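You operate a simulated robot arm through the tools that you are given. There is no shell and no other tool. Be economical: measure what you need, move in short steps, check, and stop when the job is done.

You are at the controls of a simulated two-armed robot. One attempt, no reset.

JOB
Zero the green reel, pay out the length on the line card and lock it.
Fine: hold the reel for each turn; lock nut slack, crank back to 0, crank to the card's mark, lock nut tight.
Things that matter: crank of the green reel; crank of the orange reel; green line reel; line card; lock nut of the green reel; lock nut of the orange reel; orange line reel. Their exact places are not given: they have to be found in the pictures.

It is judged by the outcome, as a careful person would: the job done as asked, and still so three seconds after it is handed in. It fails if anything else is knocked over, pushed out of place, dropped, spilled or broken.

ROBOT AND FRAMES
Two 6-joint arms with two-finger parallel grippers on one trunk, on a base that drives. Base frame: it is fixed to the floor where the robot stands at the start and does not move with it; the origin is under the middle of the robot, x ahead of it, y to its left, z up. Units: m, rad, N and s.
The left shoulder is at the start at [0.06, 0.187, 1.097], the right one opposite. With the tool pointing down near the work surface each hand reaches from about 0.24 to 0.62 m from the robot's upright axis, wherever it stands, measured 20 degrees to its own side. Places, roughly: crank of the green reel [0.4, -0.7, 0.9]; crank of the orange reel [0.5, -0.2, 0.9]; lock nut of the green reel [0.5, -0.6, 0.8]; lock nut of the orange reel [0.5, -0.1, 0.8]. Payload 1.57 kg a hand.
The TCP of each hand is the grasp point between the finger pads, 0.03 m short of the fingertips. In the tool frame z runs along the fingers and y along their closing line. The gripper opens to 0.11 m. The fingers are 0.024 m wide and 0.012 m thick; the gripper's body (0.048 by 0.112 m) begins 0.078 m behind the TCP.
Orientation is that of the tool frame in the base frame, as a unit quaternion [w, x, y, z]. With the fingers straight down and closing along the base's y, the tool's x points along the base's -x, its y along +y and its z along -z.

CONTROLS
- The arms move only by the tool nudge_tool. It takes "left_series", "right_series" or both (then of equal length, played together; a hand with none holds still); each is a list of rows, each an object of numbers (a shift or turn left out is 0, a gripper value left out holds the last): "rx", "ry", "rz": the turn, a rotation vector about the tool's x, y, z in units of 180 degrees (1.0 is 180 degrees); "x", "y", "z": the shift along the tool's x, y, z in units of 400 mm (1.0 is 400 mm); "hand": the finger opening in m, from 0 to 0.11. In form: [{"rx": .., "ry": .., "rz": .., "x": .., "y": .., "z": .., "hand": ..}, ...]. A call has 1 to 20 rows; each row is the pose to reach, as a shift and turn from the pose commanded when the call began, along the tool's axes at that moment. A call with a number of a shift or a turn outside -1 to 1 is refused whole. A row lasts 0.2 s, in which the tool goes at most 0.05 m and 0.15 rad; a call with a longer step from one row to the next is refused whole, and so is a gripper value outside its range. Where a pose cannot be reached the arm comes as near as it can. A force on the tool above 40 N (or 10 N above the force at the start of the call, whichever is more), or a blocked arm, ends the call early, and 0.2 s more pass. The fingers move at their own pace (about 0.153 m/s each) and stop on an object; they squeeze with about 40 N. The grip force told is the motor's: it shows also when the fingers shut on nothing. Time passes only in rows, and 0.2 s behind the last, so rows that repeat a pose let the fingers close. It gives the time, the measured TCP pose, the force on the tool (base axes), the opening and the grip force at its end, in the units of the frame above (readings bear some noise), with the torque about the TCP (base axes, N m) and any sound that the robot's microphone picked up.
- Cameras (640 x 400 px; columns grow to the right, rows downward): "scene" is now at [-0.0032, -0.045, 1.6318]; the picture's right is [-0.63, -0.77, 0.00], its down [-0.63, 0.51, -0.58] and it looks along [0.45, -0.37, -0.81] (base axes); focal length 267 px, centre (320, 200). "left" rides on the left gripper at [0.07, -0.016, -0.141] in its tool frame; the picture's right is [0.23, 0.97, 0.00], its down [-0.86, 0.20, -0.48] and it looks along [-0.47, 0.11, 0.88] (tool axes); focal length 222 px, centre (320, 200). "right" rides on the right gripper at [0.07, 0.016, -0.141] in its tool frame; the picture's right is [-0.23, 0.97, 0.00], its down [-0.86, -0.20, -0.48] and it looks along [-0.47, -0.11, 0.88] (tool axes); focal length 222 px, centre (320, 200).
- get_image(camera): a new picture of that camera. No time passes.
- move_column(by): slides the trunk up (or, below 0, down) by that many m; the arms and the scene camera ride with it, the base frame stays. It gives what a move gives, with no picture.
- roll_base(legs): drives the robot by 1 to 6 legs, each [ahead, left, turn to the left] in m, m and rad, along the robot's own axes; the way and the turn of a leg run together, so that a leg with both is an arc; at most 1.5 m and 3.142 rad a leg. The arms and the cameras ride along, it lands a little off, and it stops where it bumps. It gives what a move gives.
- aim_head(pan, tilt): turns the head with the scene camera to pan (to the left, within 1.501 rad either way) and tilt (down, from -0.506 to 1.204), counted from straight ahead of the robot. It gives what a move gives.
- measure_at(camera, pixels): there is no depth. For up to 12 entries [column, row, z] of the newest picture of that camera ("zoom" is the newest enlarged one), the place [x, y] in the base frame at which the ray of that pixel passes the height z, good to about 0.002 m. No time passes.
- close_up(camera, box): a new picture of the part [left, top, right, bottom] of that camera's present view, enlarged. No time passes.
- close_job(): hands the job in; it is judged then, once.

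Work in short steps. Measure before you move; look again where a grasp or a placing could have gone wrong, and mend it. You have 80 turns and 70 pictures in all, those below and enlarged ones among them. Open the grippers and draw the arms clear of the work before you hand the job in, unless the task says otherwise; then end with one line.

The tools are called after ">>>" by a JSON object that holds its "api" and its "payload". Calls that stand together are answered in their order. nudge_tool: Moves the arms, as the interface text tells. Its arguments: {"type":"object","properties":{"left_series":{"type":"array"},"right_series":{"type":"array"}},"required":[]} The other tools are called the same way: move_column (by) slides the trunk up or down; roll_base (legs) drives the base; aim_head (pan, tilt) turns the head that bears the scene camera; get_image (camera) takes a picture; measure_at (camera, pixels) gives the place at which the rays of pixels pass given heights; close_up (camera, box) takes an enlarged picture of a part of a camera's view; close_job () hands the job in.

At the start:

```text
t: 0.0
left_tool_pos: [0.4034, -0.0386, 1.133]
left_ee_rot: [0.0, 0.0, 1.0, 0.0]
left_wrist_force: [-0.2, 0.3, 0.1]
left_ft_torque: [-0.04, 0.02, 0.03]
left_gripper_width: 0.11
left_grasp_force: 0.1
right_tool_pos: [0.314, -0.397, 1.1441]
right_ee_rot: [0.001, 0.0, 1.0, -0.001]
right_wrist_force: [0.1, 0.4, 0.1]
right_ft_torque: [0.02, 0.01, -0.03]
right_gripper_width: 0.1102
right_grasp_force: 0.1
trunk travel left (down, up): [-0.725, 0.265]
robot x, y, heading: [0.0014, 0.0014, -0.001]
head pan, tilt: [-0.684, 0.949]
```

scene: 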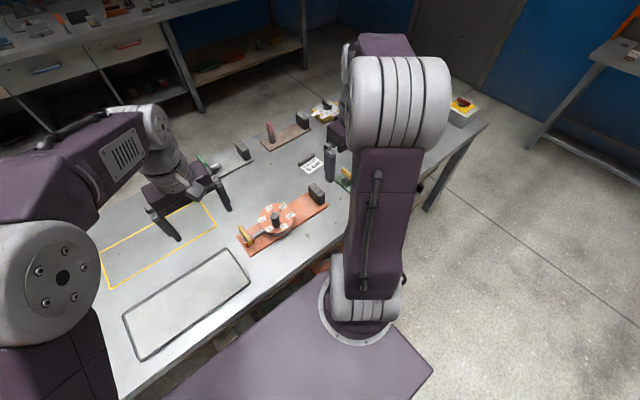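
right: 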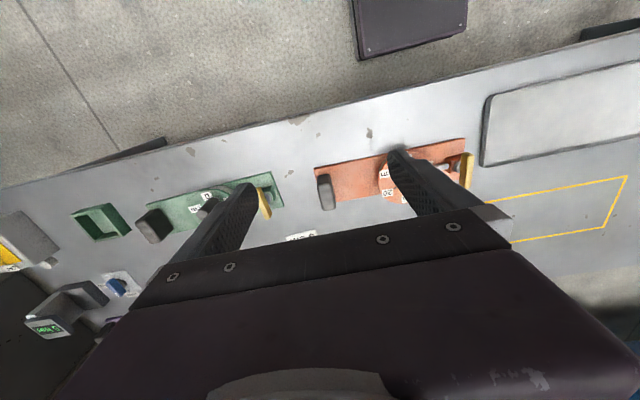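
left: 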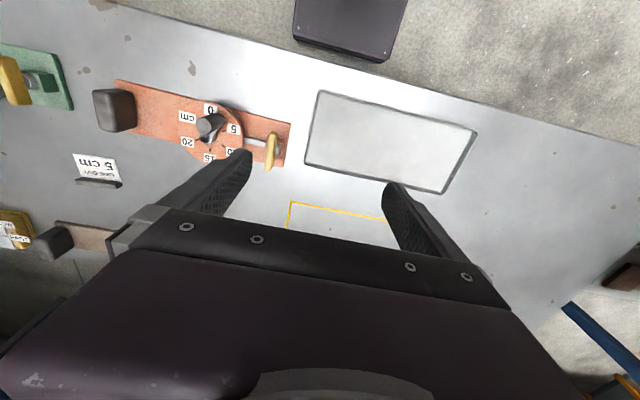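

The left picture shows the orange reel with a dial (0–20 cm) and the line card near (97,168). The green reel is in the right picture near (210,205). I enlarge the card and the green reel.

>>> {"api": "close_up", "payload": {"camera": "left", "box": [0, 60, 320, 260]}}

>>> {"api": "close_up", "payload": {"camera": "right", "box": [60, 150, 380, 350]}}

```text
2.00 times, centred on (160, 160) of left
```

zoom: 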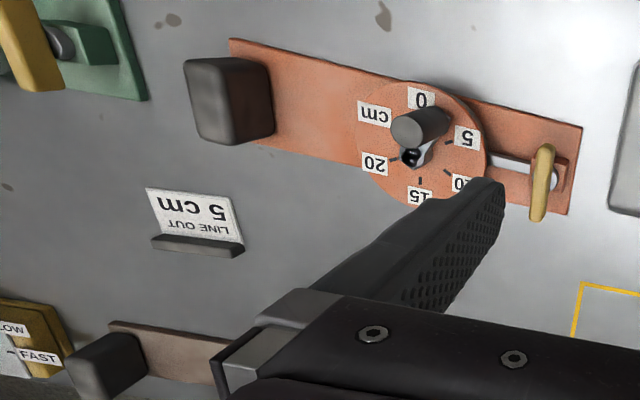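

```text
2.00 times, centred on (220, 250) of right
```

zoom: 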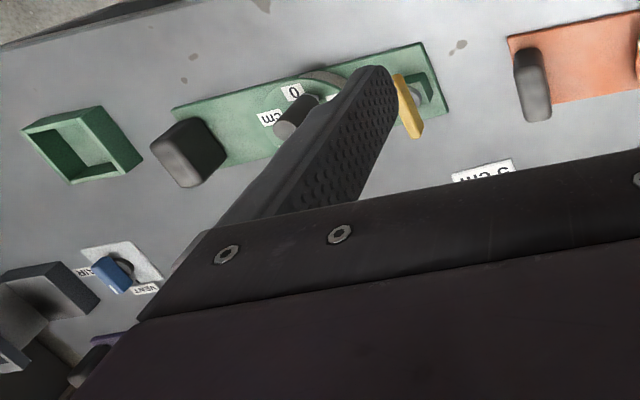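

The card says 5 cm. I measure the ends of the green reel (grip block, dial, yellow lock nut) to plan the base drive.

>>> {"api": "measure_at", "payload": {"camera": "right", "pixels": [[155, 227, 0.83], [212, 200, 0.82], [264, 203, 0.82], [278, 183, 0.79], [284, 207, 0.79], [100, 220, 0.8], [328, 193, 0.83]]}}

>>> {"api": "measure_at", "payload": {"camera": "left", "pixels": [[115, 110, 0.84], [208, 130, 0.82], [270, 150, 0.82], [100, 185, 0.8], [20, 85, 0.82]]}}

```text
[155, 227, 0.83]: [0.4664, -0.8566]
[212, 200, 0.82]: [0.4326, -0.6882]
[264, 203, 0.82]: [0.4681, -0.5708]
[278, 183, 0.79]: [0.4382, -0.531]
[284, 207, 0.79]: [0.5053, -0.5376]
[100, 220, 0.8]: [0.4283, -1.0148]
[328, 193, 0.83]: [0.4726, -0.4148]
```

```text
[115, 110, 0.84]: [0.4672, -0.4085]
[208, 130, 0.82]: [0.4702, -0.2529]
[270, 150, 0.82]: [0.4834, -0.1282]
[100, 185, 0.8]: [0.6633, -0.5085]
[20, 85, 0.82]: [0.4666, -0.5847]
```

The card reads 5 cm; the green reel runs along y from the block at (0.46,-0.85) to the nut at (0.47,-0.57). I drive sideways 0.66 m to the right so that both hands reach it, and aim the head at it.

>>> {"api": "roll_base", "payload": {"legs": [[0, -0.66, 0]]}}

>>> {"api": "aim_head", "payload": {"pan": 0.0, "tilt": 1.0}}

>>> {"api": "get_image", "payload": {"camera": "scene"}}

>>> {"api": "get_image", "payload": {"camera": "left"}}

>>> {"api": "get_image", "payload": {"camera": "right"}}

```text
t: 3.6
left_tool_pos: [0.4057, -0.6897, 1.1329]
left_ee_rot: [0.0, -0.002, 1.0, -0.001]
left_wrist_force: [-0.1, 0.7, -0.5]
left_ft_torque: [0.03, -0.02, 0.01]
left_gripper_width: 0.1099
left_grasp_force: 0.0
right_tool_pos: [0.3183, -1.0482, 1.1447]
right_ee_rot: [-0.001, -0.003, 1.0, 0.0]
right_wrist_force: [-0.6, 0.0, 0.1]
right_ft_torque: [-0.01, 0.0, 0.0]
right_gripper_width: 0.11
right_grasp_force: 0.0
trunk travel left (down, up): [-0.725, 0.265]
robot x, y, heading: [0.0006, -0.6526, 0.005]
head pan, tilt: [-0.684, 0.949]
```

```text
t: 4.7
left_tool_pos: [0.4049, -0.6917, 1.1329]
left_ee_rot: [0.0, -0.002, 1.0, 0.0]
left_wrist_force: [0.3, -0.2, -0.1]
left_ft_torque: [-0.01, 0.04, 0.0]
left_gripper_width: 0.1099
left_grasp_force: 0.1
right_tool_pos: [0.3181, -1.049, 1.144]
right_ee_rot: [-0.001, -0.002, 1.0, -0.001]
right_wrist_force: [0.1, 0.5, -0.1]
right_ft_torque: [0.02, -0.01, -0.03]
right_gripper_width: 0.1099
right_grasp_force: 0.0
trunk travel left (down, up): [-0.725, 0.265]
robot x, y, heading: [0.0024, -0.6543, 0.005]
head pan, tilt: [0.0, 1.0]
```

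```text
64 pictures are left
```

scene: 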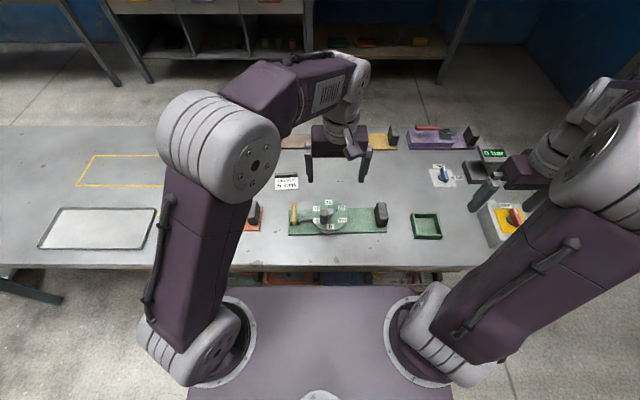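

```text
63 pictures are left
```

left: 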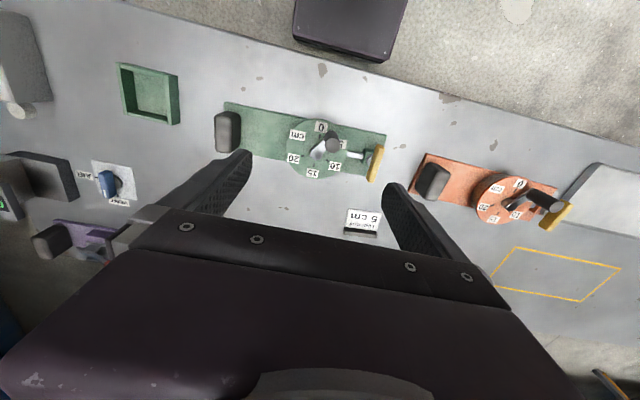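

```text
62 pictures are left
```

right: 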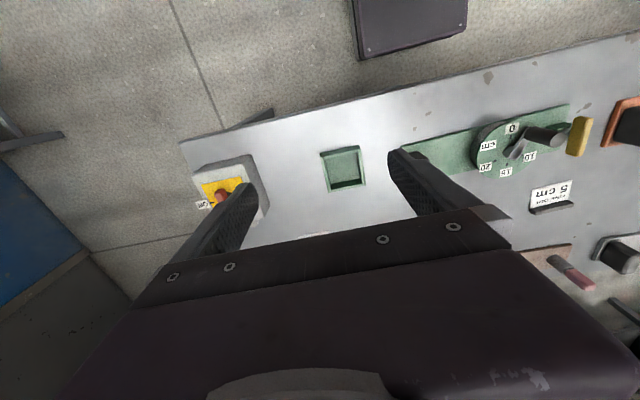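

A closer look at the green reel from the scene and left cameras.

>>> {"api": "close_up", "payload": {"camera": "left", "box": [200, 80, 400, 205]}}

>>> {"api": "close_up", "payload": {"camera": "scene", "box": [270, 180, 398, 260]}}

```text
3.20 times, centred on (300, 142) of left
```

zoom: 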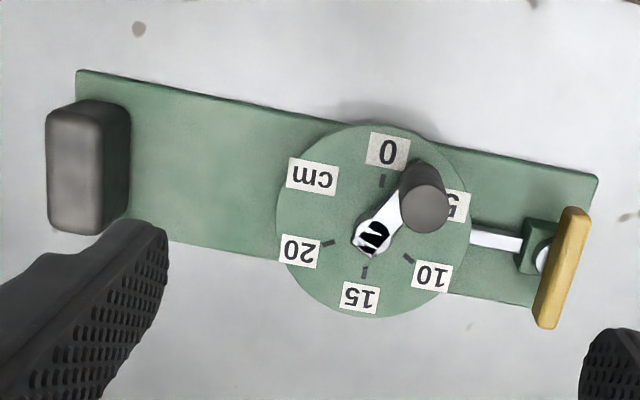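

```text
5.00 times, centred on (334, 220) of scene
```

zoom: 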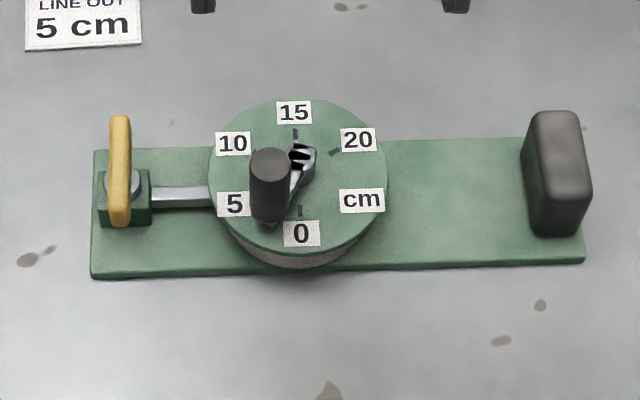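

Wing of the lock nut lies along x at the reel's left end; the crank points between 0 and 5. I measure block, hub, knob and wing in both pictures at trial heights to fix heights by parallax.

>>> {"api": "measure_at", "payload": {"camera": "zoom", "pixels": [[555, 118, 0.84], [555, 118, 0.86], [583, 235, 0.79], [530, 230, 0.79], [270, 160, 0.86], [270, 160, 0.9], [303, 158, 0.82], [120, 122, 0.82], [122, 220, 0.82], [120, 122, 0.84], [92, 275, 0.79], [585, 260, 0.79]]}}

>>> {"api": "measure_at", "payload": {"camera": "left", "pixels": [[226, 131, 0.84], [226, 131, 0.86], [332, 146, 0.86], [332, 146, 0.9], [316, 154, 0.82], [380, 146, 0.82], [371, 181, 0.82], [371, 181, 0.84], [386, 136, 0.79], [224, 102, 0.79]]}}

```text
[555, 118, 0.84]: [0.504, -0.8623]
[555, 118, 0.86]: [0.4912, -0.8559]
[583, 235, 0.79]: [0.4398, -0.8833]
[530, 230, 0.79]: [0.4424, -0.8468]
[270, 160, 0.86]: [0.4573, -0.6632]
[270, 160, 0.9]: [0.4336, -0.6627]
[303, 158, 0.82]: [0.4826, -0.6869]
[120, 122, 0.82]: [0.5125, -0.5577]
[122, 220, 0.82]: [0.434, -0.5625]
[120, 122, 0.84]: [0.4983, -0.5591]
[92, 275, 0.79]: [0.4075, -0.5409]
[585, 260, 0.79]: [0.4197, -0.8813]
```

```text
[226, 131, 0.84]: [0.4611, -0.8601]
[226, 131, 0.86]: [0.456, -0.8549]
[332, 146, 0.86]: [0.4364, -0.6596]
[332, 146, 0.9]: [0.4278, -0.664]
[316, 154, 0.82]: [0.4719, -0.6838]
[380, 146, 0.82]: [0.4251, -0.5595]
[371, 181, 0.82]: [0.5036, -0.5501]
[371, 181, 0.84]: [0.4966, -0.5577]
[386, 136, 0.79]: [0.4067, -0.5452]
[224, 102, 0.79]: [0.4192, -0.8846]
```

Block of the green reel is at about (0.467,-0.865), top ≈0.85; knob top ≈(0.425,-0.664,0.91); wing centre ≈(0.457,-0.56,0.84). I bring the right hand above the block with open fingers, and check.

>>> {"api": "nudge_tool", "payload": {"right_series": [{"x": -0.047, "y": 0.0575, "z": 0.067}, {"x": -0.093, "y": 0.115, "z": 0.134}, {"x": -0.14, "y": 0.1725, "z": 0.2}, {"x": -0.186, "y": 0.23, "z": 0.267}, {"x": -0.233, "y": 0.2875, "z": 0.334}, {"x": -0.28, "y": 0.345, "z": 0.4}, {"x": -0.326, "y": 0.4025, "z": 0.467}, {"x": -0.3725, "y": 0.46, "z": 0.525}]}}

>>> {"api": "get_image", "payload": {"camera": "right"}}

>>> {"api": "close_up", "payload": {"camera": "scene", "box": [270, 160, 430, 260]}}

```text
t: 6.5
left_tool_pos: [0.4067, -0.6898, 1.1333]
left_ee_rot: [-0.001, -0.003, 1.0, 0.001]
left_wrist_force: [0.0, -1.0, -0.6]
left_ft_torque: [-0.05, -0.02, 0.06]
left_gripper_width: 0.11
left_grasp_force: 0.0
right_tool_pos: [0.4682, -0.8651, 0.932]
right_ee_rot: [-0.001, -0.002, 1.0, 0.0]
right_wrist_force: [-0.1, 0.2, 0.4]
right_ft_torque: [0.05, 0.01, 0.04]
right_gripper_width: 0.1097
right_grasp_force: 0.0
trunk travel left (down, up): [-0.725, 0.265]
robot x, y, heading: [0.0028, -0.6536, 0.003]
head pan, tilt: [0.0, 1.0]
```

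```text
59 pictures are left
```

right: 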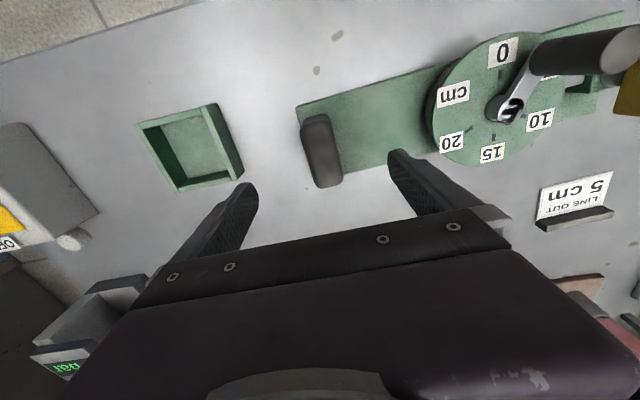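

```text
4.00 times, centred on (350, 210) of scene
```

zoom: 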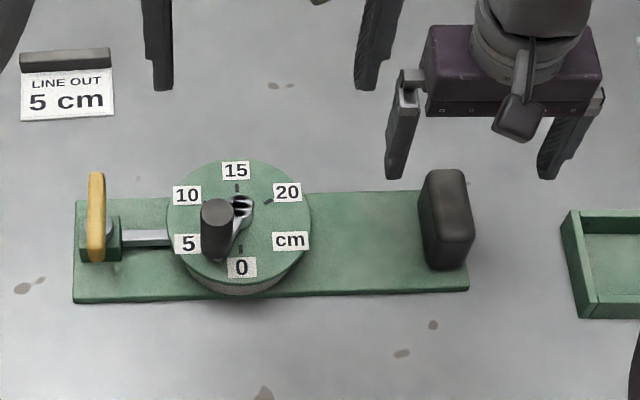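

The block lies between the open fingers; I measure its top centre from this closer view.

>>> {"api": "measure_at", "payload": {"camera": "right", "pixels": [[303, 122, 0.85], [343, 180, 0.85], [317, 187, 0.85], [330, 115, 0.85], [300, 108, 0.79]]}}

>>> {"api": "measure_at", "payload": {"camera": "zoom", "pixels": [[425, 180, 0.85], [465, 178, 0.85], [475, 240, 0.85], [436, 240, 0.85], [428, 268, 0.79], [465, 268, 0.79]]}}

```text
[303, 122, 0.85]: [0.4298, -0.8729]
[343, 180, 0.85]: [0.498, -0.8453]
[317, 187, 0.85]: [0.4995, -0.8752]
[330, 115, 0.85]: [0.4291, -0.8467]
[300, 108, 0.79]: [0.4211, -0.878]
```

```text
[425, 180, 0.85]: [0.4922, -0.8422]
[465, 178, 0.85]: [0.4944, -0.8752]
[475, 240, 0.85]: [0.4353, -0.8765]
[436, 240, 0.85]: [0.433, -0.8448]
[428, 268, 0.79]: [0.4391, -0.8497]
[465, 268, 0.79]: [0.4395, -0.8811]
```

Block centre (0.464,-0.860). I lower the right hand to z≈0.83 with a 5 mm shift and close on the block.

>>> {"api": "nudge_tool", "payload": {"right_series": [{"x": 0.005, "y": 0.012, "z": 0.1}, {"x": 0.01, "y": 0.012, "z": 0.2}, {"x": 0.01, "y": 0.012, "z": 0.25}, {"x": 0.01, "y": 0.012, "z": 0.25, "hand": 0.02}, {"x": 0.01, "y": 0.012, "z": 0.25, "hand": 0.02}, {"x": 0.01, "y": 0.012, "z": 0.25, "hand": 0.0}]}}

>>> {"api": "close_up", "payload": {"camera": "scene", "box": [270, 160, 430, 260]}}

```text
t: 7.9
left_tool_pos: [0.406, -0.6905, 1.1325]
left_ee_rot: [0.0, -0.002, 1.0, 0.0]
left_wrist_force: [1.0, 0.1, -0.7]
left_ft_torque: [0.05, -0.01, 0.01]
left_gripper_width: 0.11
left_grasp_force: 0.0
right_tool_pos: [0.4629, -0.8591, 0.8338]
right_ee_rot: [0.0, -0.003, 1.0, 0.0]
right_wrist_force: [-0.4, 0.3, 0.1]
right_ft_torque: [0.0, -0.19, 0.24]
right_gripper_width: 0.0337
right_grasp_force: 40.0
trunk travel left (down, up): [-0.725, 0.265]
robot x, y, heading: [-0.0021, -0.652, 0.007]
head pan, tilt: [0.0, 1.0]
```

```text
4.00 times, centred on (350, 210) of scene
```

zoom: 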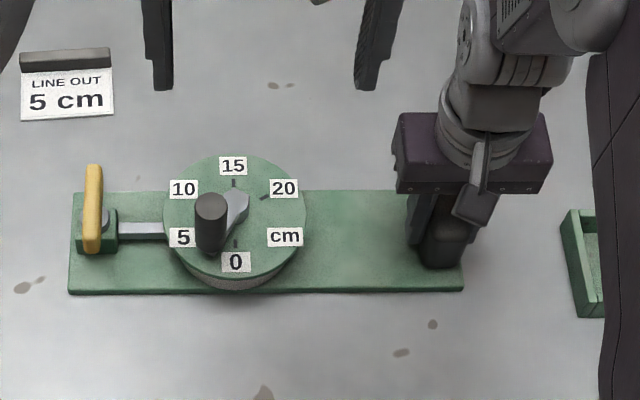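

Right hand grips the block (0.034 m, 40 N). Now I bring the left hand over the wing's near end at a height to look.

>>> {"api": "nudge_tool", "payload": {"left_series": [{"y": 0.08}, {"y": 0.16, "z": 0.05}, {"y": 0.24, "z": 0.12}, {"y": 0.325, "z": 0.2}, {"y": 0.325, "z": 0.3}, {"y": 0.325, "z": 0.4}]}}

>>> {"api": "get_image", "payload": {"camera": "left"}}

>>> {"api": "close_up", "payload": {"camera": "scene", "box": [270, 180, 366, 240]}}

```text
t: 9.3
left_tool_pos: [0.4042, -0.5612, 0.9718]
left_ee_rot: [0.0, -0.003, 1.0, 0.0]
left_wrist_force: [0.1, -0.2, 1.1]
left_ft_torque: [-0.02, -0.01, -0.01]
left_gripper_width: 0.1099
left_grasp_force: 0.1
right_tool_pos: [0.4627, -0.8597, 0.8332]
right_ee_rot: [0.0, -0.003, 1.0, 0.0]
right_wrist_force: [-0.8, -0.3, -0.2]
right_ft_torque: [0.11, -0.04, 0.09]
right_gripper_width: 0.0336
right_grasp_force: 39.7
trunk travel left (down, up): [-0.725, 0.265]
robot x, y, heading: [0.0038, -0.6554, 0.006]
head pan, tilt: [0.0, 1.0]
```

```text
56 pictures are left
```

left: 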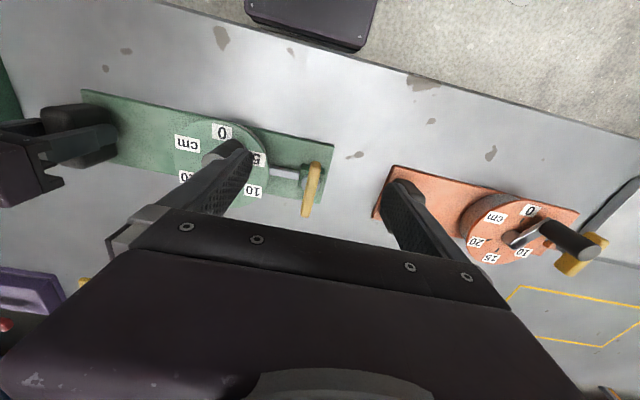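

```text
6.67 times, centred on (318, 210) of scene
```

zoom: 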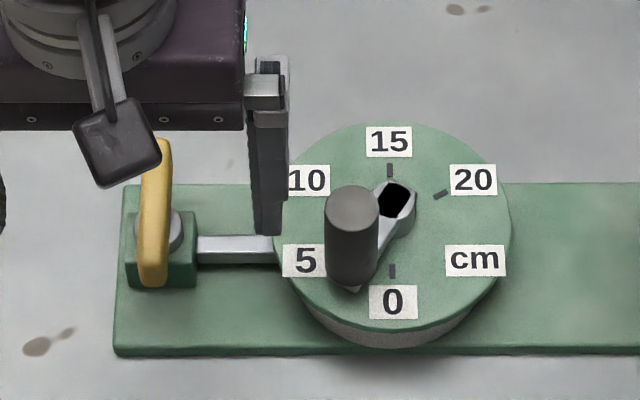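

I enlarge the left view of the wing and nut.

>>> {"api": "close_up", "payload": {"camera": "left", "box": [240, 130, 368, 230]}}

>>> {"api": "measure_at", "payload": {"camera": "left", "pixels": [[315, 164, 0.84], [306, 214, 0.84], [315, 164, 0.82], [306, 214, 0.82], [334, 145, 0.79], [327, 203, 0.79]]}}

>>> {"api": "measure_at", "payload": {"camera": "zoom", "pixels": [[163, 142, 0.84], [155, 280, 0.84], [163, 142, 0.82], [155, 280, 0.82], [115, 352, 0.79], [122, 185, 0.79]]}}

```text
4.00 times, centred on (304, 180) of left
```

zoom: 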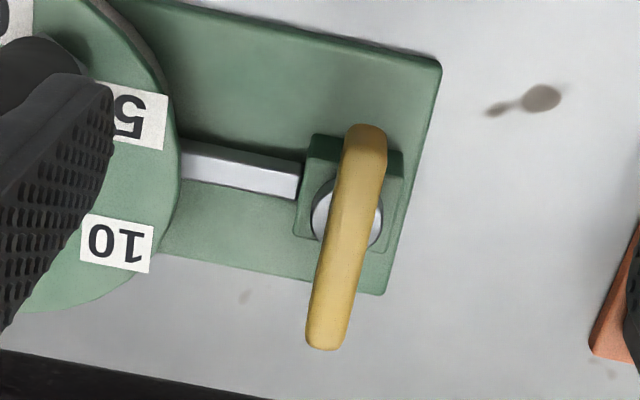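

```text
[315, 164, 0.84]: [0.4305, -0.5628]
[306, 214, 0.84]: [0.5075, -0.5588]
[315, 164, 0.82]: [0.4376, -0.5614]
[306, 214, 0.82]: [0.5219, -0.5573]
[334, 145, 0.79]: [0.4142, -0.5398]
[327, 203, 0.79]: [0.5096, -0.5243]
```

```text
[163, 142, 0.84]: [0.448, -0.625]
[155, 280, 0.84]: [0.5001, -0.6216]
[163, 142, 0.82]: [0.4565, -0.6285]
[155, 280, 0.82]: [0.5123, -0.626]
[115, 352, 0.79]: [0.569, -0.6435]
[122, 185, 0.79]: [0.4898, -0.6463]
```

The disc beneath the wing is seen from above in both views, so the nut's axis is vertical: I can turn it with the tool pointing down by yawing. I measure it again in a fresh scene enlargement to get its height.

>>> {"api": "close_up", "payload": {"camera": "scene", "box": [270, 180, 366, 240]}}

>>> {"api": "measure_at", "payload": {"camera": "zoom", "pixels": [[163, 142, 0.84], [155, 280, 0.84], [163, 142, 0.86], [155, 280, 0.86], [163, 142, 0.82], [155, 280, 0.82], [115, 352, 0.79], [122, 185, 0.79], [165, 235, 0.82]]}}

>>> {"api": "measure_at", "payload": {"camera": "left", "pixels": [[317, 162, 0.86], [305, 217, 0.86], [317, 162, 0.84], [305, 217, 0.84], [309, 182, 0.82]]}}

```text
6.67 times, centred on (318, 210) of scene
```

zoom: 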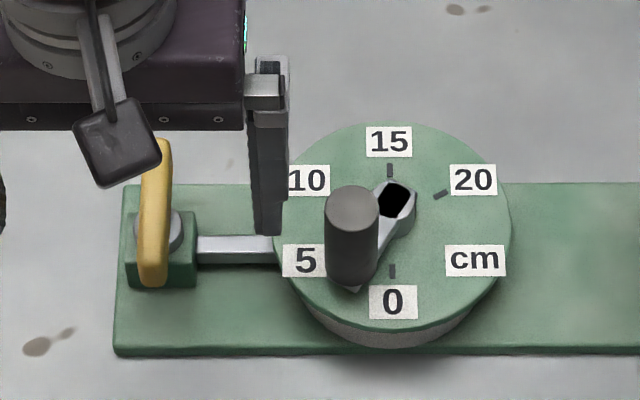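

```text
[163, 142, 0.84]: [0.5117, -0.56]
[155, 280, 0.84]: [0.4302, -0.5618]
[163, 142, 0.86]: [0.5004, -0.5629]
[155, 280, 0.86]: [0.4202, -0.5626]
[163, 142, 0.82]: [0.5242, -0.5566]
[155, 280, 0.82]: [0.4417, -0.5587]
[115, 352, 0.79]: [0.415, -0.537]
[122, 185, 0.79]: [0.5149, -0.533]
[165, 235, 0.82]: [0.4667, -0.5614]
```

```text
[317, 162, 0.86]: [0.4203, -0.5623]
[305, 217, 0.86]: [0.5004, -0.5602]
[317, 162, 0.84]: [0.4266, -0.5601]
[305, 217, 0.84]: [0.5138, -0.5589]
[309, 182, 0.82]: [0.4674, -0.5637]
```

Wing centre (0.463,-0.561), top z≈0.857. I narrow the left fingers, go above it, lower to z≈0.864 TCP and close.

>>> {"api": "nudge_tool", "payload": {"left_series": [{"x": -0.075, "hand": 0.06}, {"x": -0.147, "hand": 0.05}, {"x": -0.147, "z": 0.1}, {"x": -0.147, "z": 0.2}, {"x": -0.147, "z": 0.27}, {"x": -0.147, "z": 0.27, "hand": 0.0}, {"x": -0.147, "z": 0.27}, {"x": -0.147, "z": 0.27}]}}

>>> {"api": "close_up", "payload": {"camera": "scene", "box": [270, 160, 398, 240]}}

>>> {"api": "get_image", "payload": {"camera": "left"}}

```text
t: 11.1
left_tool_pos: [0.4643, -0.5612, 0.8654]
left_ee_rot: [0.0, -0.003, 1.0, 0.0]
left_wrist_force: [1.1, 4.7, 0.3]
left_ft_torque: [0.1, -0.21, 0.11]
left_gripper_width: 0.0136
left_grasp_force: 30.2
right_tool_pos: [0.4627, -0.8601, 0.8344]
right_ee_rot: [0.0, -0.003, 1.0, -0.001]
right_wrist_force: [-2.0, -4.1, 2.7]
right_ft_torque: [0.41, 0.08, 0.42]
right_gripper_width: 0.0337
right_grasp_force: 40.1
trunk travel left (down, up): [-0.725, 0.265]
robot x, y, heading: [0.0025, -0.6501, 0.005]
head pan, tilt: [0.0, 1.0]
```

```text
5.00 times, centred on (334, 200) of scene
```

zoom: 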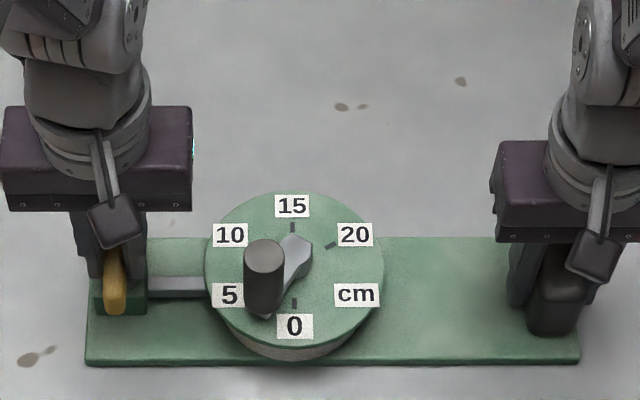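

```text
51 pictures are left
```

left: 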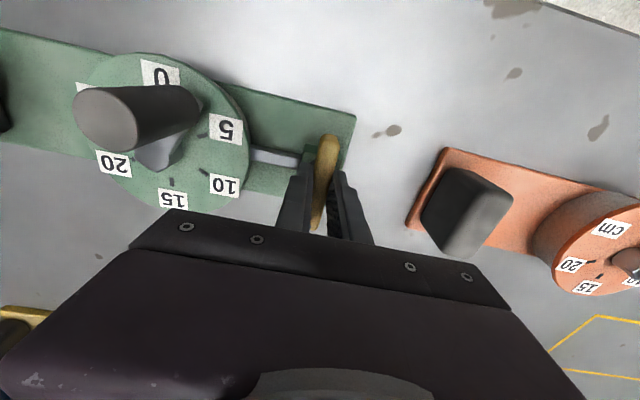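

Wing is gripped (0.0136 m). I turn it counter-clockwise seen from above (negative tool rz) about 36° and read the torque.

>>> {"api": "nudge_tool", "payload": {"left_series": [{"rz": -0.04}, {"rz": -0.08}, {"rz": -0.12}, {"rz": -0.16}, {"rz": -0.2}]}}

>>> {"api": "close_up", "payload": {"camera": "scene", "box": [270, 160, 398, 240]}}

```text
t: 12.3
left_tool_pos: [0.4651, -0.5614, 0.8651]
left_ee_rot: [0.001, -0.312, 0.95, -0.001]
left_wrist_force: [2.1, -16.7, 3.4]
left_ft_torque: [-0.29, 0.15, -0.04]
left_gripper_width: 0.0133
left_grasp_force: 29.4
right_tool_pos: [0.4633, -0.8589, 0.8336]
right_ee_rot: [0.0, -0.003, 1.0, 0.0]
right_wrist_force: [-0.8, 14.2, -0.2]
right_ft_torque: [-0.18, -0.41, 0.26]
right_gripper_width: 0.0337
right_grasp_force: 40.3
trunk travel left (down, up): [-0.725, 0.265]
robot x, y, heading: [0.0005, -0.6515, 0.008]
head pan, tilt: [0.0, 1.0]
```

```text
5.00 times, centred on (334, 200) of scene
```

zoom: 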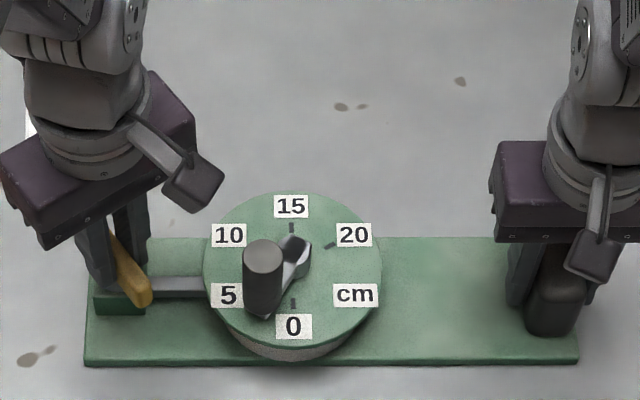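

It turned freely. I continue another 40° to loosen further and watch for a stop.

>>> {"api": "nudge_tool", "payload": {"left_series": [{"rz": -0.04, "y": -0.002}, {"rz": -0.08, "y": -0.004}, {"rz": -0.12, "y": -0.006}, {"rz": -0.16, "y": -0.008}, {"rz": -0.2, "y": -0.008}, {"rz": -0.24, "y": -0.008}]}}

>>> {"api": "close_up", "payload": {"camera": "scene", "box": [270, 160, 398, 240]}}

```text
t: 13.7
left_tool_pos: [0.4676, -0.5619, 0.8659]
left_ee_rot: [0.001, -0.64, 0.768, -0.001]
left_wrist_force: [-0.7, -6.2, 0.9]
left_ft_torque: [0.08, 0.01, 0.01]
left_gripper_width: 0.0136
left_grasp_force: 29.3
right_tool_pos: [0.4638, -0.8599, 0.8342]
right_ee_rot: [0.0, -0.002, 1.0, 0.0]
right_wrist_force: [-1.3, 6.6, 0.3]
right_ft_torque: [-0.06, 0.2, 0.2]
right_gripper_width: 0.0337
right_grasp_force: 39.9
trunk travel left (down, up): [-0.725, 0.265]
robot x, y, heading: [-0.0019, -0.6501, 0.004]
head pan, tilt: [0.0, 1.0]
```

```text
5.00 times, centred on (334, 200) of scene
```

zoom: 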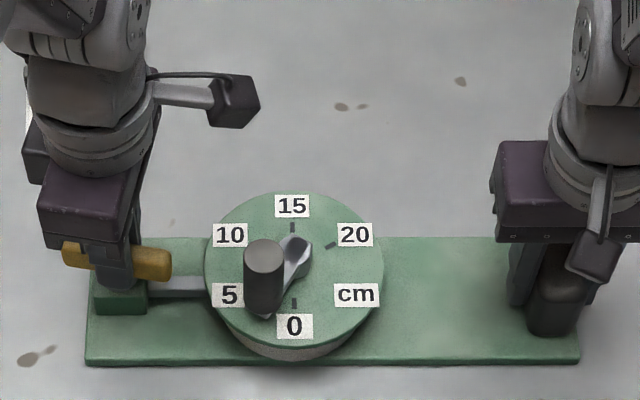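

About 80° turned, still no stop. I go 27° further.

>>> {"api": "nudge_tool", "payload": {"left_series": [{"rz": -0.04}, {"rz": -0.08}, {"rz": -0.12}, {"rz": -0.15}]}}

>>> {"api": "close_up", "payload": {"camera": "scene", "box": [270, 180, 366, 240]}}

```text
t: 14.7
left_tool_pos: [0.4662, -0.5615, 0.8653]
left_ee_rot: [-0.001, 0.802, -0.598, 0.0]
left_wrist_force: [4.9, 1.4, 3.6]
left_ft_torque: [0.21, -0.07, -0.02]
left_gripper_width: 0.0137
left_grasp_force: 29.8
right_tool_pos: [0.4632, -0.8591, 0.8334]
right_ee_rot: [0.0, -0.002, 1.0, 0.0]
right_wrist_force: [-2.8, -0.3, -1.0]
right_ft_torque: [0.27, -0.48, 0.84]
right_gripper_width: 0.0338
right_grasp_force: 40.2
trunk travel left (down, up): [-0.725, 0.265]
robot x, y, heading: [0.0024, -0.6545, 0.008]
head pan, tilt: [0.0, 1.0]
```

```text
6.67 times, centred on (318, 210) of scene
```

zoom: 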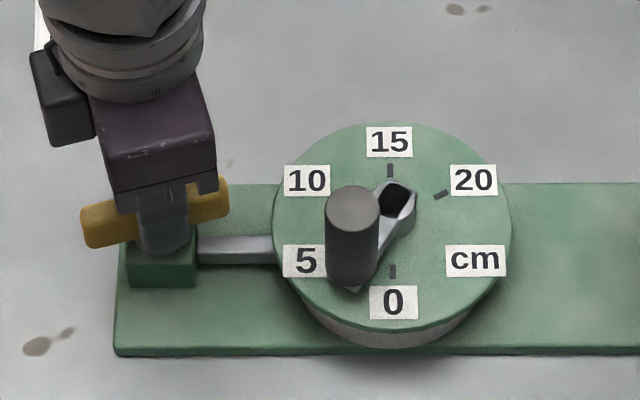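

Wing is now at 107° with no resistance. I release it, lift 0.12 m, and yaw the tool back to straight.

>>> {"api": "nudge_tool", "payload": {"left_series": [{"hand": 0.05}, {"hand": 0.05}, {"z": -0.1}, {"z": -0.2}, {"z": -0.3, "rz": 0.04}, {"z": -0.3, "rz": 0.08}, {"z": -0.3, "rz": 0.12}, {"z": -0.3, "rz": 0.16}, {"z": -0.3, "rz": 0.2}, {"z": -0.3, "rz": 0.24}, {"z": -0.3, "rz": 0.28}, {"z": -0.3, "rz": 0.32}, {"z": -0.3, "rz": 0.36}, {"z": -0.3, "rz": 0.4}, {"z": -0.3, "rz": 0.44}, {"z": -0.3, "rz": 0.48}, {"z": -0.3, "rz": 0.52}, {"z": -0.3, "rz": 0.56}, {"z": -0.3, "rz": 0.592}]}}

>>> {"api": "get_image", "payload": {"camera": "left"}}

>>> {"api": "close_up", "payload": {"camera": "scene", "box": [286, 180, 382, 240]}}

```text
t: 18.7
left_tool_pos: [0.4669, -0.5625, 0.9835]
left_ee_rot: [0.0, 0.002, 1.0, 0.0]
left_wrist_force: [-1.0, 0.2, -0.3]
left_ft_torque: [-0.04, -0.06, -0.01]
left_gripper_width: 0.0502
left_grasp_force: 0.1
right_tool_pos: [0.4629, -0.8595, 0.8333]
right_ee_rot: [0.0, -0.002, 1.0, 0.0]
right_wrist_force: [-0.2, 0.7, -0.1]
right_ft_torque: [-0.03, -0.01, 0.21]
right_gripper_width: 0.0338
right_grasp_force: 40.2
trunk travel left (down, up): [-0.725, 0.265]
robot x, y, heading: [0.0017, -0.6531, 0.001]
head pan, tilt: [0.0, 1.0]
```

```text
47 pictures are left
```

left: 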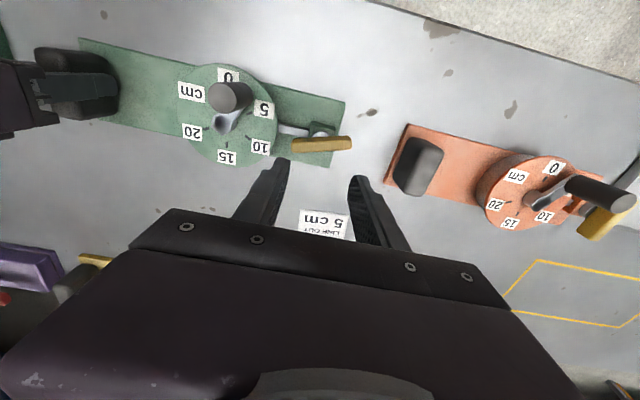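

```text
6.67 times, centred on (334, 210) of scene
```

zoom: 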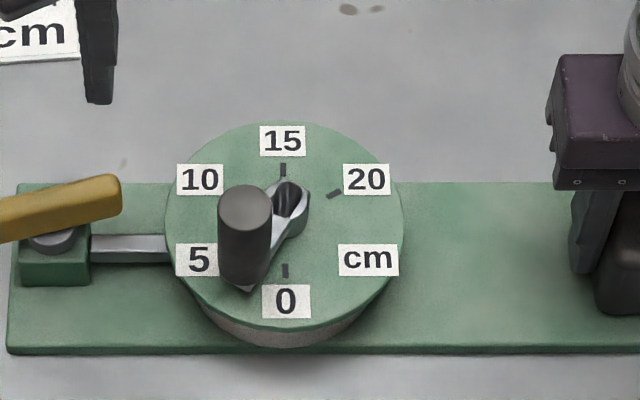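

I measure dial ticks, hub, knob top in both views to get the crank geometry.

>>> {"api": "measure_at", "payload": {"camera": "zoom", "pixels": [[283, 170, 0.825], [285, 270, 0.825], [333, 194, 0.825], [246, 207, 0.9], [246, 207, 0.92], [291, 195, 0.85], [291, 195, 0.84], [248, 290, 0.84], [248, 290, 0.85], [165, 222, 0.825], [403, 222, 0.825]]}}

>>> {"api": "close_up", "payload": {"camera": "left", "box": [160, 50, 288, 175]}}

```text
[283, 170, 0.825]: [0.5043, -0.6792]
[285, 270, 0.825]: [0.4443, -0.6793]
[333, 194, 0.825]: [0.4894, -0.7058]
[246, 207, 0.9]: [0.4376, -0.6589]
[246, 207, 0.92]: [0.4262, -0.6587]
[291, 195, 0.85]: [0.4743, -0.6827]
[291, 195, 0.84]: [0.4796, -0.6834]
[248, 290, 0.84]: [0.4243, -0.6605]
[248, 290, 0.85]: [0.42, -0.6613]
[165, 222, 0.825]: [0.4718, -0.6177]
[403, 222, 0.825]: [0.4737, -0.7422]
```

```text
3.20 times, centred on (224, 112) of left
```

zoom: 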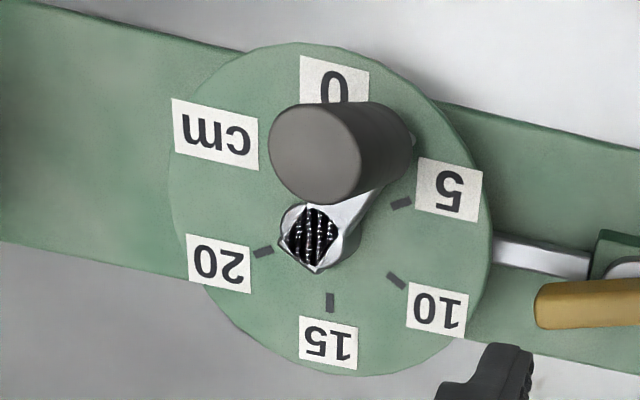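

>>> {"api": "measure_at", "payload": {"camera": "zoom", "pixels": [[315, 155, 0.9], [315, 155, 0.92], [313, 240, 0.84], [313, 240, 0.85], [402, 203, 0.825], [397, 280, 0.825], [330, 302, 0.825], [263, 253, 0.825], [410, 135, 0.85]]}}

```text
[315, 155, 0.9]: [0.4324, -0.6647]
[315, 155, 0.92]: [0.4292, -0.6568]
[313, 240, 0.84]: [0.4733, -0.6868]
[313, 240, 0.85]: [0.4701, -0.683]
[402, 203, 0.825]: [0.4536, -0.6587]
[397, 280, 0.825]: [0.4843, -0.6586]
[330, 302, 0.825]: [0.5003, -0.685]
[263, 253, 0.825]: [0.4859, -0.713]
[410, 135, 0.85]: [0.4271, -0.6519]
```

Dial centre ≈(0.468,-0.681), knob ≈(0.431,-0.660), top ≈0.91: crank reads about 2.5 cm, radius ≈0.0425, 12°/cm, growing clockwise from above. I move the left hand above the knob and check.

>>> {"api": "nudge_tool", "payload": {"left_series": [{"x": 0.03, "y": -0.081, "hand": 0.06}, {"x": 0.06, "y": -0.163}, {"x": 0.09, "y": -0.244}, {"x": 0.09, "y": -0.244}]}}

>>> {"api": "get_image", "payload": {"camera": "left"}}

>>> {"api": "close_up", "payload": {"camera": "scene", "box": [286, 180, 382, 240]}}

```text
t: 19.7
left_tool_pos: [0.4292, -0.6591, 0.9866]
left_ee_rot: [0.0, 0.001, 1.0, 0.0]
left_wrist_force: [-0.5, 0.1, -0.3]
left_ft_torque: [-0.02, 0.01, 0.02]
left_gripper_width: 0.0601
left_grasp_force: 0.0
right_tool_pos: [0.4618, -0.8597, 0.8334]
right_ee_rot: [0.0, -0.003, 1.0, 0.001]
right_wrist_force: [-0.3, -0.7, -0.3]
right_ft_torque: [0.19, 0.04, 0.1]
right_gripper_width: 0.0337
right_grasp_force: 40.3
trunk travel left (down, up): [-0.725, 0.265]
robot x, y, heading: [0.0016, -0.6501, 0.003]
head pan, tilt: [0.0, 1.0]
```

```text
44 pictures are left
```

left: 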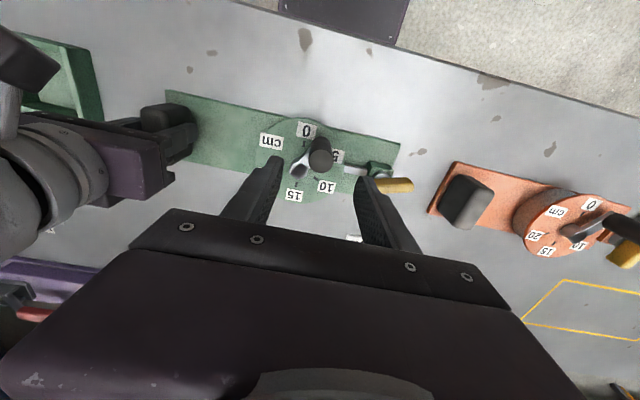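

```text
6.67 times, centred on (334, 210) of scene
```

zoom: 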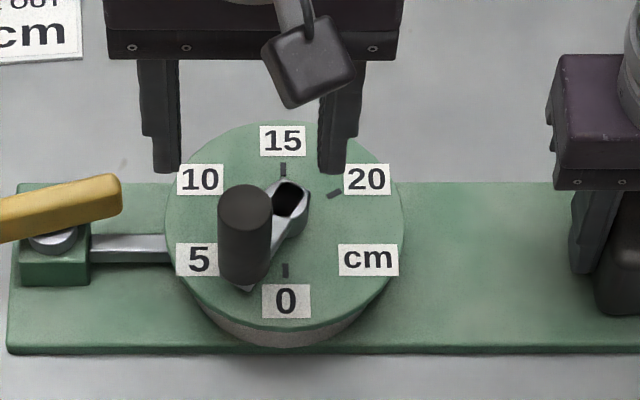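

>>> {"api": "measure_at", "payload": {"camera": "left", "pixels": [[320, 155, 0.91], [320, 155, 0.9], [301, 171, 0.85]]}}

>>> {"api": "measure_at", "payload": {"camera": "zoom", "pixels": [[246, 207, 0.91], [285, 270, 0.833], [283, 170, 0.833]]}}

```text
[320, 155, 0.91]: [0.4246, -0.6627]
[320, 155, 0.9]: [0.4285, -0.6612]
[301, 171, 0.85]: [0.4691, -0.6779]
```

```text
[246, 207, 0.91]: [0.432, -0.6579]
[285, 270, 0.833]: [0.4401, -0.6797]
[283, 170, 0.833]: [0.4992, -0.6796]
```

The knob is within 2–3 mm of the TCP axis, so I lower to z≈0.897 and close on the knob.

>>> {"api": "nudge_tool", "payload": {"left_series": [{"z": 0.1}, {"z": 0.2}, {"z": 0.22}, {"z": 0.22, "hand": 0.02}, {"z": 0.22, "hand": 0.0}, {"z": 0.22, "hand": 0.0}]}}

>>> {"api": "close_up", "payload": {"camera": "scene", "box": [286, 180, 382, 240]}}

>>> {"api": "get_image", "payload": {"camera": "left"}}

```text
t: 21.1
left_tool_pos: [0.4297, -0.66, 0.8977]
left_ee_rot: [0.0, 0.001, 1.0, 0.001]
left_wrist_force: [-1.4, 3.9, 0.5]
left_ft_torque: [-0.68, -0.17, 0.15]
left_gripper_width: 0.0248
left_grasp_force: 37.1
right_tool_pos: [0.4637, -0.8605, 0.8335]
right_ee_rot: [0.0, -0.002, 1.0, 0.001]
right_wrist_force: [1.5, -5.4, 0.3]
right_ft_torque: [0.23, 0.21, -0.22]
right_gripper_width: 0.0336
right_grasp_force: 40.1
trunk travel left (down, up): [-0.725, 0.265]
robot x, y, heading: [0.0033, -0.6549, 0.007]
head pan, tilt: [0.0, 1.0]
```

```text
6.67 times, centred on (334, 210) of scene
```

zoom: 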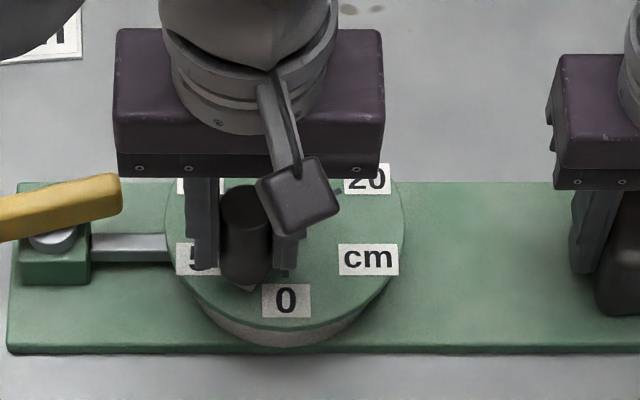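

```text
41 pictures are left
```

left: 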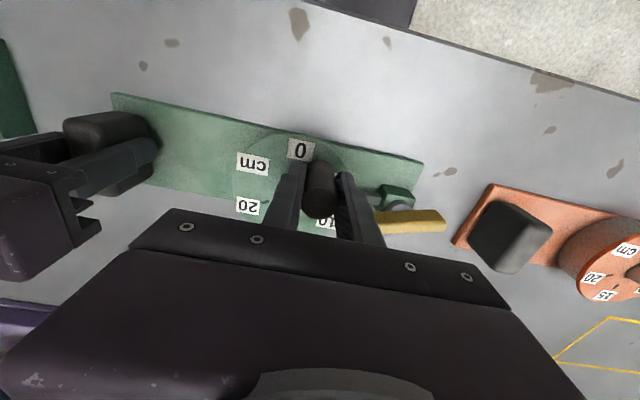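

Knob gripped (0.025 m). Crank is at ≈28° past 0; I turn back counter-clockwise to ≈14° along the arc and read forces.

>>> {"api": "nudge_tool", "payload": {"left_series": [{"x": 0.0029, "y": -0.0062, "rz": -0.02}, {"x": 0.0057, "y": -0.0124, "rz": -0.0406}, {"x": 0.0077, "y": -0.0187, "rz": -0.06}, {"x": 0.0097, "y": -0.025, "rz": -0.0794}]}}

>>> {"api": "close_up", "payload": {"camera": "scene", "box": [286, 180, 382, 240]}}

```text
t: 22.1
left_tool_pos: [0.427, -0.6691, 0.8973]
left_ee_rot: [0.0, -0.124, 0.992, 0.0]
left_wrist_force: [-5.8, 0.7, 9.5]
left_ft_torque: [-0.76, 0.13, 0.0]
left_gripper_width: 0.0252
left_grasp_force: 36.3
right_tool_pos: [0.4634, -0.8597, 0.8344]
right_ee_rot: [0.0, -0.002, 1.0, 0.001]
right_wrist_force: [3.9, -0.6, -4.9]
right_ft_torque: [-0.06, 0.07, -0.68]
right_gripper_width: 0.0337
right_grasp_force: 40.0
trunk travel left (down, up): [-0.725, 0.265]
robot x, y, heading: [0.0007, -0.6522, 0.004]
head pan, tilt: [0.0, 1.0]
```

```text
6.67 times, centred on (334, 210) of scene
```

zoom: 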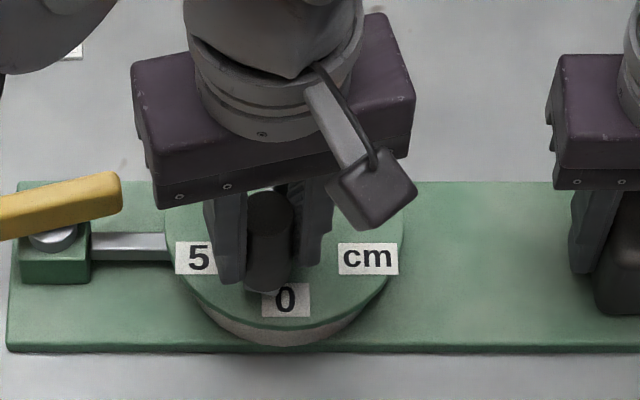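

Crank follows easily. I carry on to the 0 mark.

>>> {"api": "nudge_tool", "payload": {"left_series": [{"x": 0.0024, "y": -0.0061, "rz": -0.0195}, {"x": 0.0049, "y": -0.0124, "rz": -0.039}, {"x": 0.0072, "y": -0.0184, "rz": -0.0585}, {"x": 0.0095, "y": -0.0244, "rz": -0.0778}, {"x": 0.0095, "y": -0.0244, "rz": -0.0778}]}}

>>> {"api": "close_up", "payload": {"camera": "scene", "box": [286, 180, 382, 240]}}

>>> {"api": "close_up", "payload": {"camera": "left", "box": [220, 90, 420, 215]}}

```text
t: 23.3
left_tool_pos: [0.4251, -0.6812, 0.898]
left_ee_rot: [0.001, -0.244, 0.97, -0.001]
left_wrist_force: [2.3, 0.3, 11.4]
left_ft_torque: [0.7, 0.38, 0.01]
left_gripper_width: 0.0249
left_grasp_force: 36.5
right_tool_pos: [0.4626, -0.8598, 0.8346]
right_ee_rot: [0.0, -0.004, 1.0, 0.0]
right_wrist_force: [0.9, 0.9, -1.2]
right_ft_torque: [-0.07, -1.08, -0.37]
right_gripper_width: 0.0338
right_grasp_force: 40.0
trunk travel left (down, up): [-0.725, 0.265]
robot x, y, heading: [0.001, -0.6513, 0.004]
head pan, tilt: [0.0, 1.0]
```

```text
6.67 times, centred on (334, 210) of scene
```

zoom: 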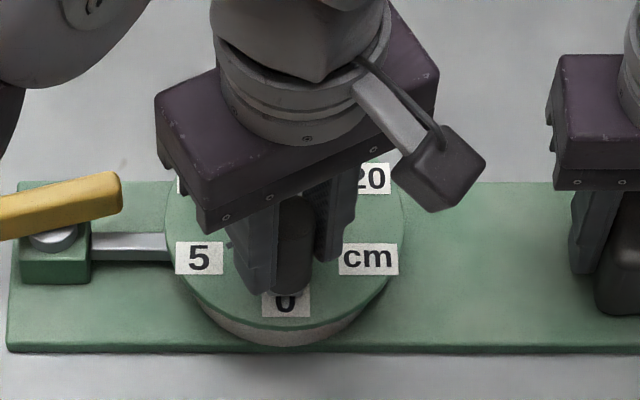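

```text
3.20 times, centred on (320, 152) of left
```

zoom: 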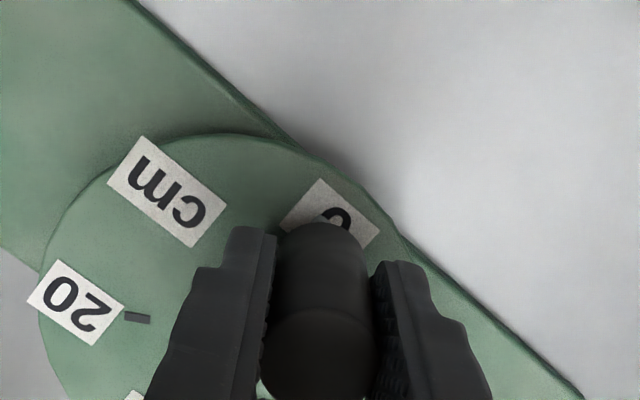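

The knob is over the 0 label with small force. I open the fingers and lift to check the pointer exactly.

>>> {"api": "nudge_tool", "payload": {"left_series": [{"hand": 0.05}, {"hand": 0.06}, {"z": -0.1}, {"z": -0.2}, {"z": -0.22}]}}

>>> {"api": "close_up", "payload": {"camera": "scene", "box": [286, 180, 382, 240]}}

>>> {"api": "close_up", "payload": {"camera": "left", "box": [220, 90, 420, 215]}}

```text
t: 24.5
left_tool_pos: [0.4267, -0.6797, 0.986]
left_ee_rot: [-0.001, -0.244, 0.97, 0.0]
left_wrist_force: [-0.5, 0.4, -0.4]
left_ft_torque: [0.0, -0.01, 0.0]
left_gripper_width: 0.0597
left_grasp_force: 0.0
right_tool_pos: [0.4636, -0.86, 0.8345]
right_ee_rot: [0.0, -0.002, 1.0, 0.0]
right_wrist_force: [-1.0, -0.2, -0.1]
right_ft_torque: [-0.01, 0.08, 0.08]
right_gripper_width: 0.034
right_grasp_force: 39.5
trunk travel left (down, up): [-0.725, 0.265]
robot x, y, heading: [0.001, -0.6504, 0.006]
head pan, tilt: [0.0, 1.0]
```

```text
6.67 times, centred on (334, 210) of scene
```

zoom: 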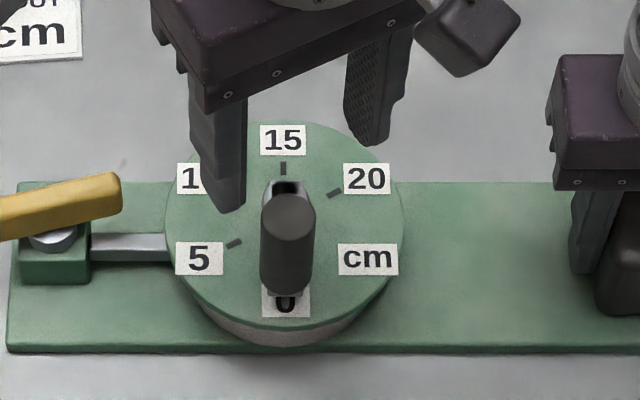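

```text
3.20 times, centred on (320, 152) of left
```

zoom: 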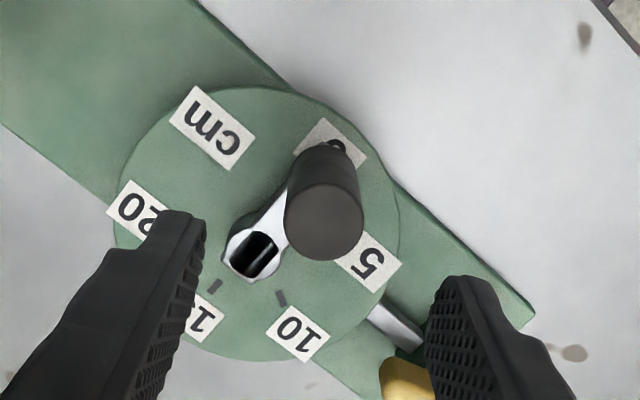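

>>> {"api": "measure_at", "payload": {"camera": "left", "pixels": [[320, 160, 0.91]]}}

>>> {"api": "close_up", "payload": {"camera": "scene", "box": [308, 195, 348, 220]}}

>>> {"api": "measure_at", "payload": {"camera": "zoom", "pixels": [[320, 200, 0.91]]}}

```text
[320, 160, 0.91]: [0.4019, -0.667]
```

```text
16.00 times, centred on (328, 208) of scene
```

zoom: 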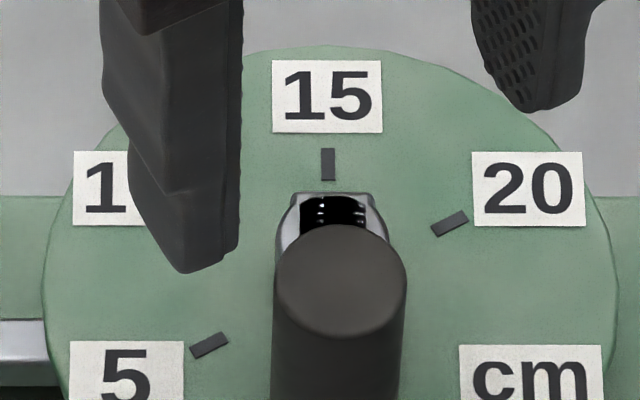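

```text
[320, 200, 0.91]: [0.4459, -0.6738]
```

>>> {"api": "measure_at", "payload": {"camera": "zoom", "pixels": [[341, 282, 0.91], [341, 282, 0.9], [333, 215, 0.85], [328, 165, 0.833], [209, 345, 0.833], [450, 223, 0.833]]}}

>>> {"api": "get_image", "payload": {"camera": "left"}}

```text
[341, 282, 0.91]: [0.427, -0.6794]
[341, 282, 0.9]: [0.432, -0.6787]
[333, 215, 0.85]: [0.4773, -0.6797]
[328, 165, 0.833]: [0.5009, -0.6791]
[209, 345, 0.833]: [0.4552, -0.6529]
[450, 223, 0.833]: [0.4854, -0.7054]
```

```text
34 pictures are left
```

left: 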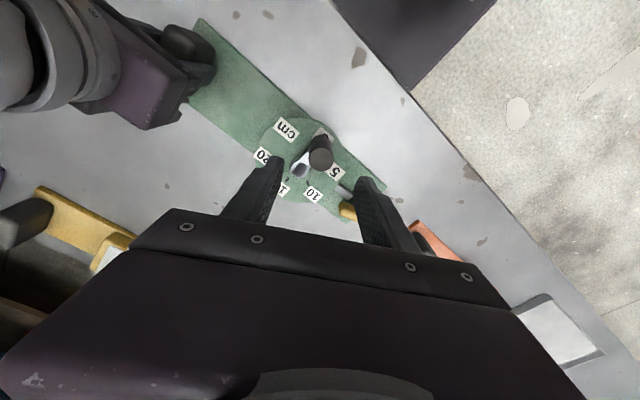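

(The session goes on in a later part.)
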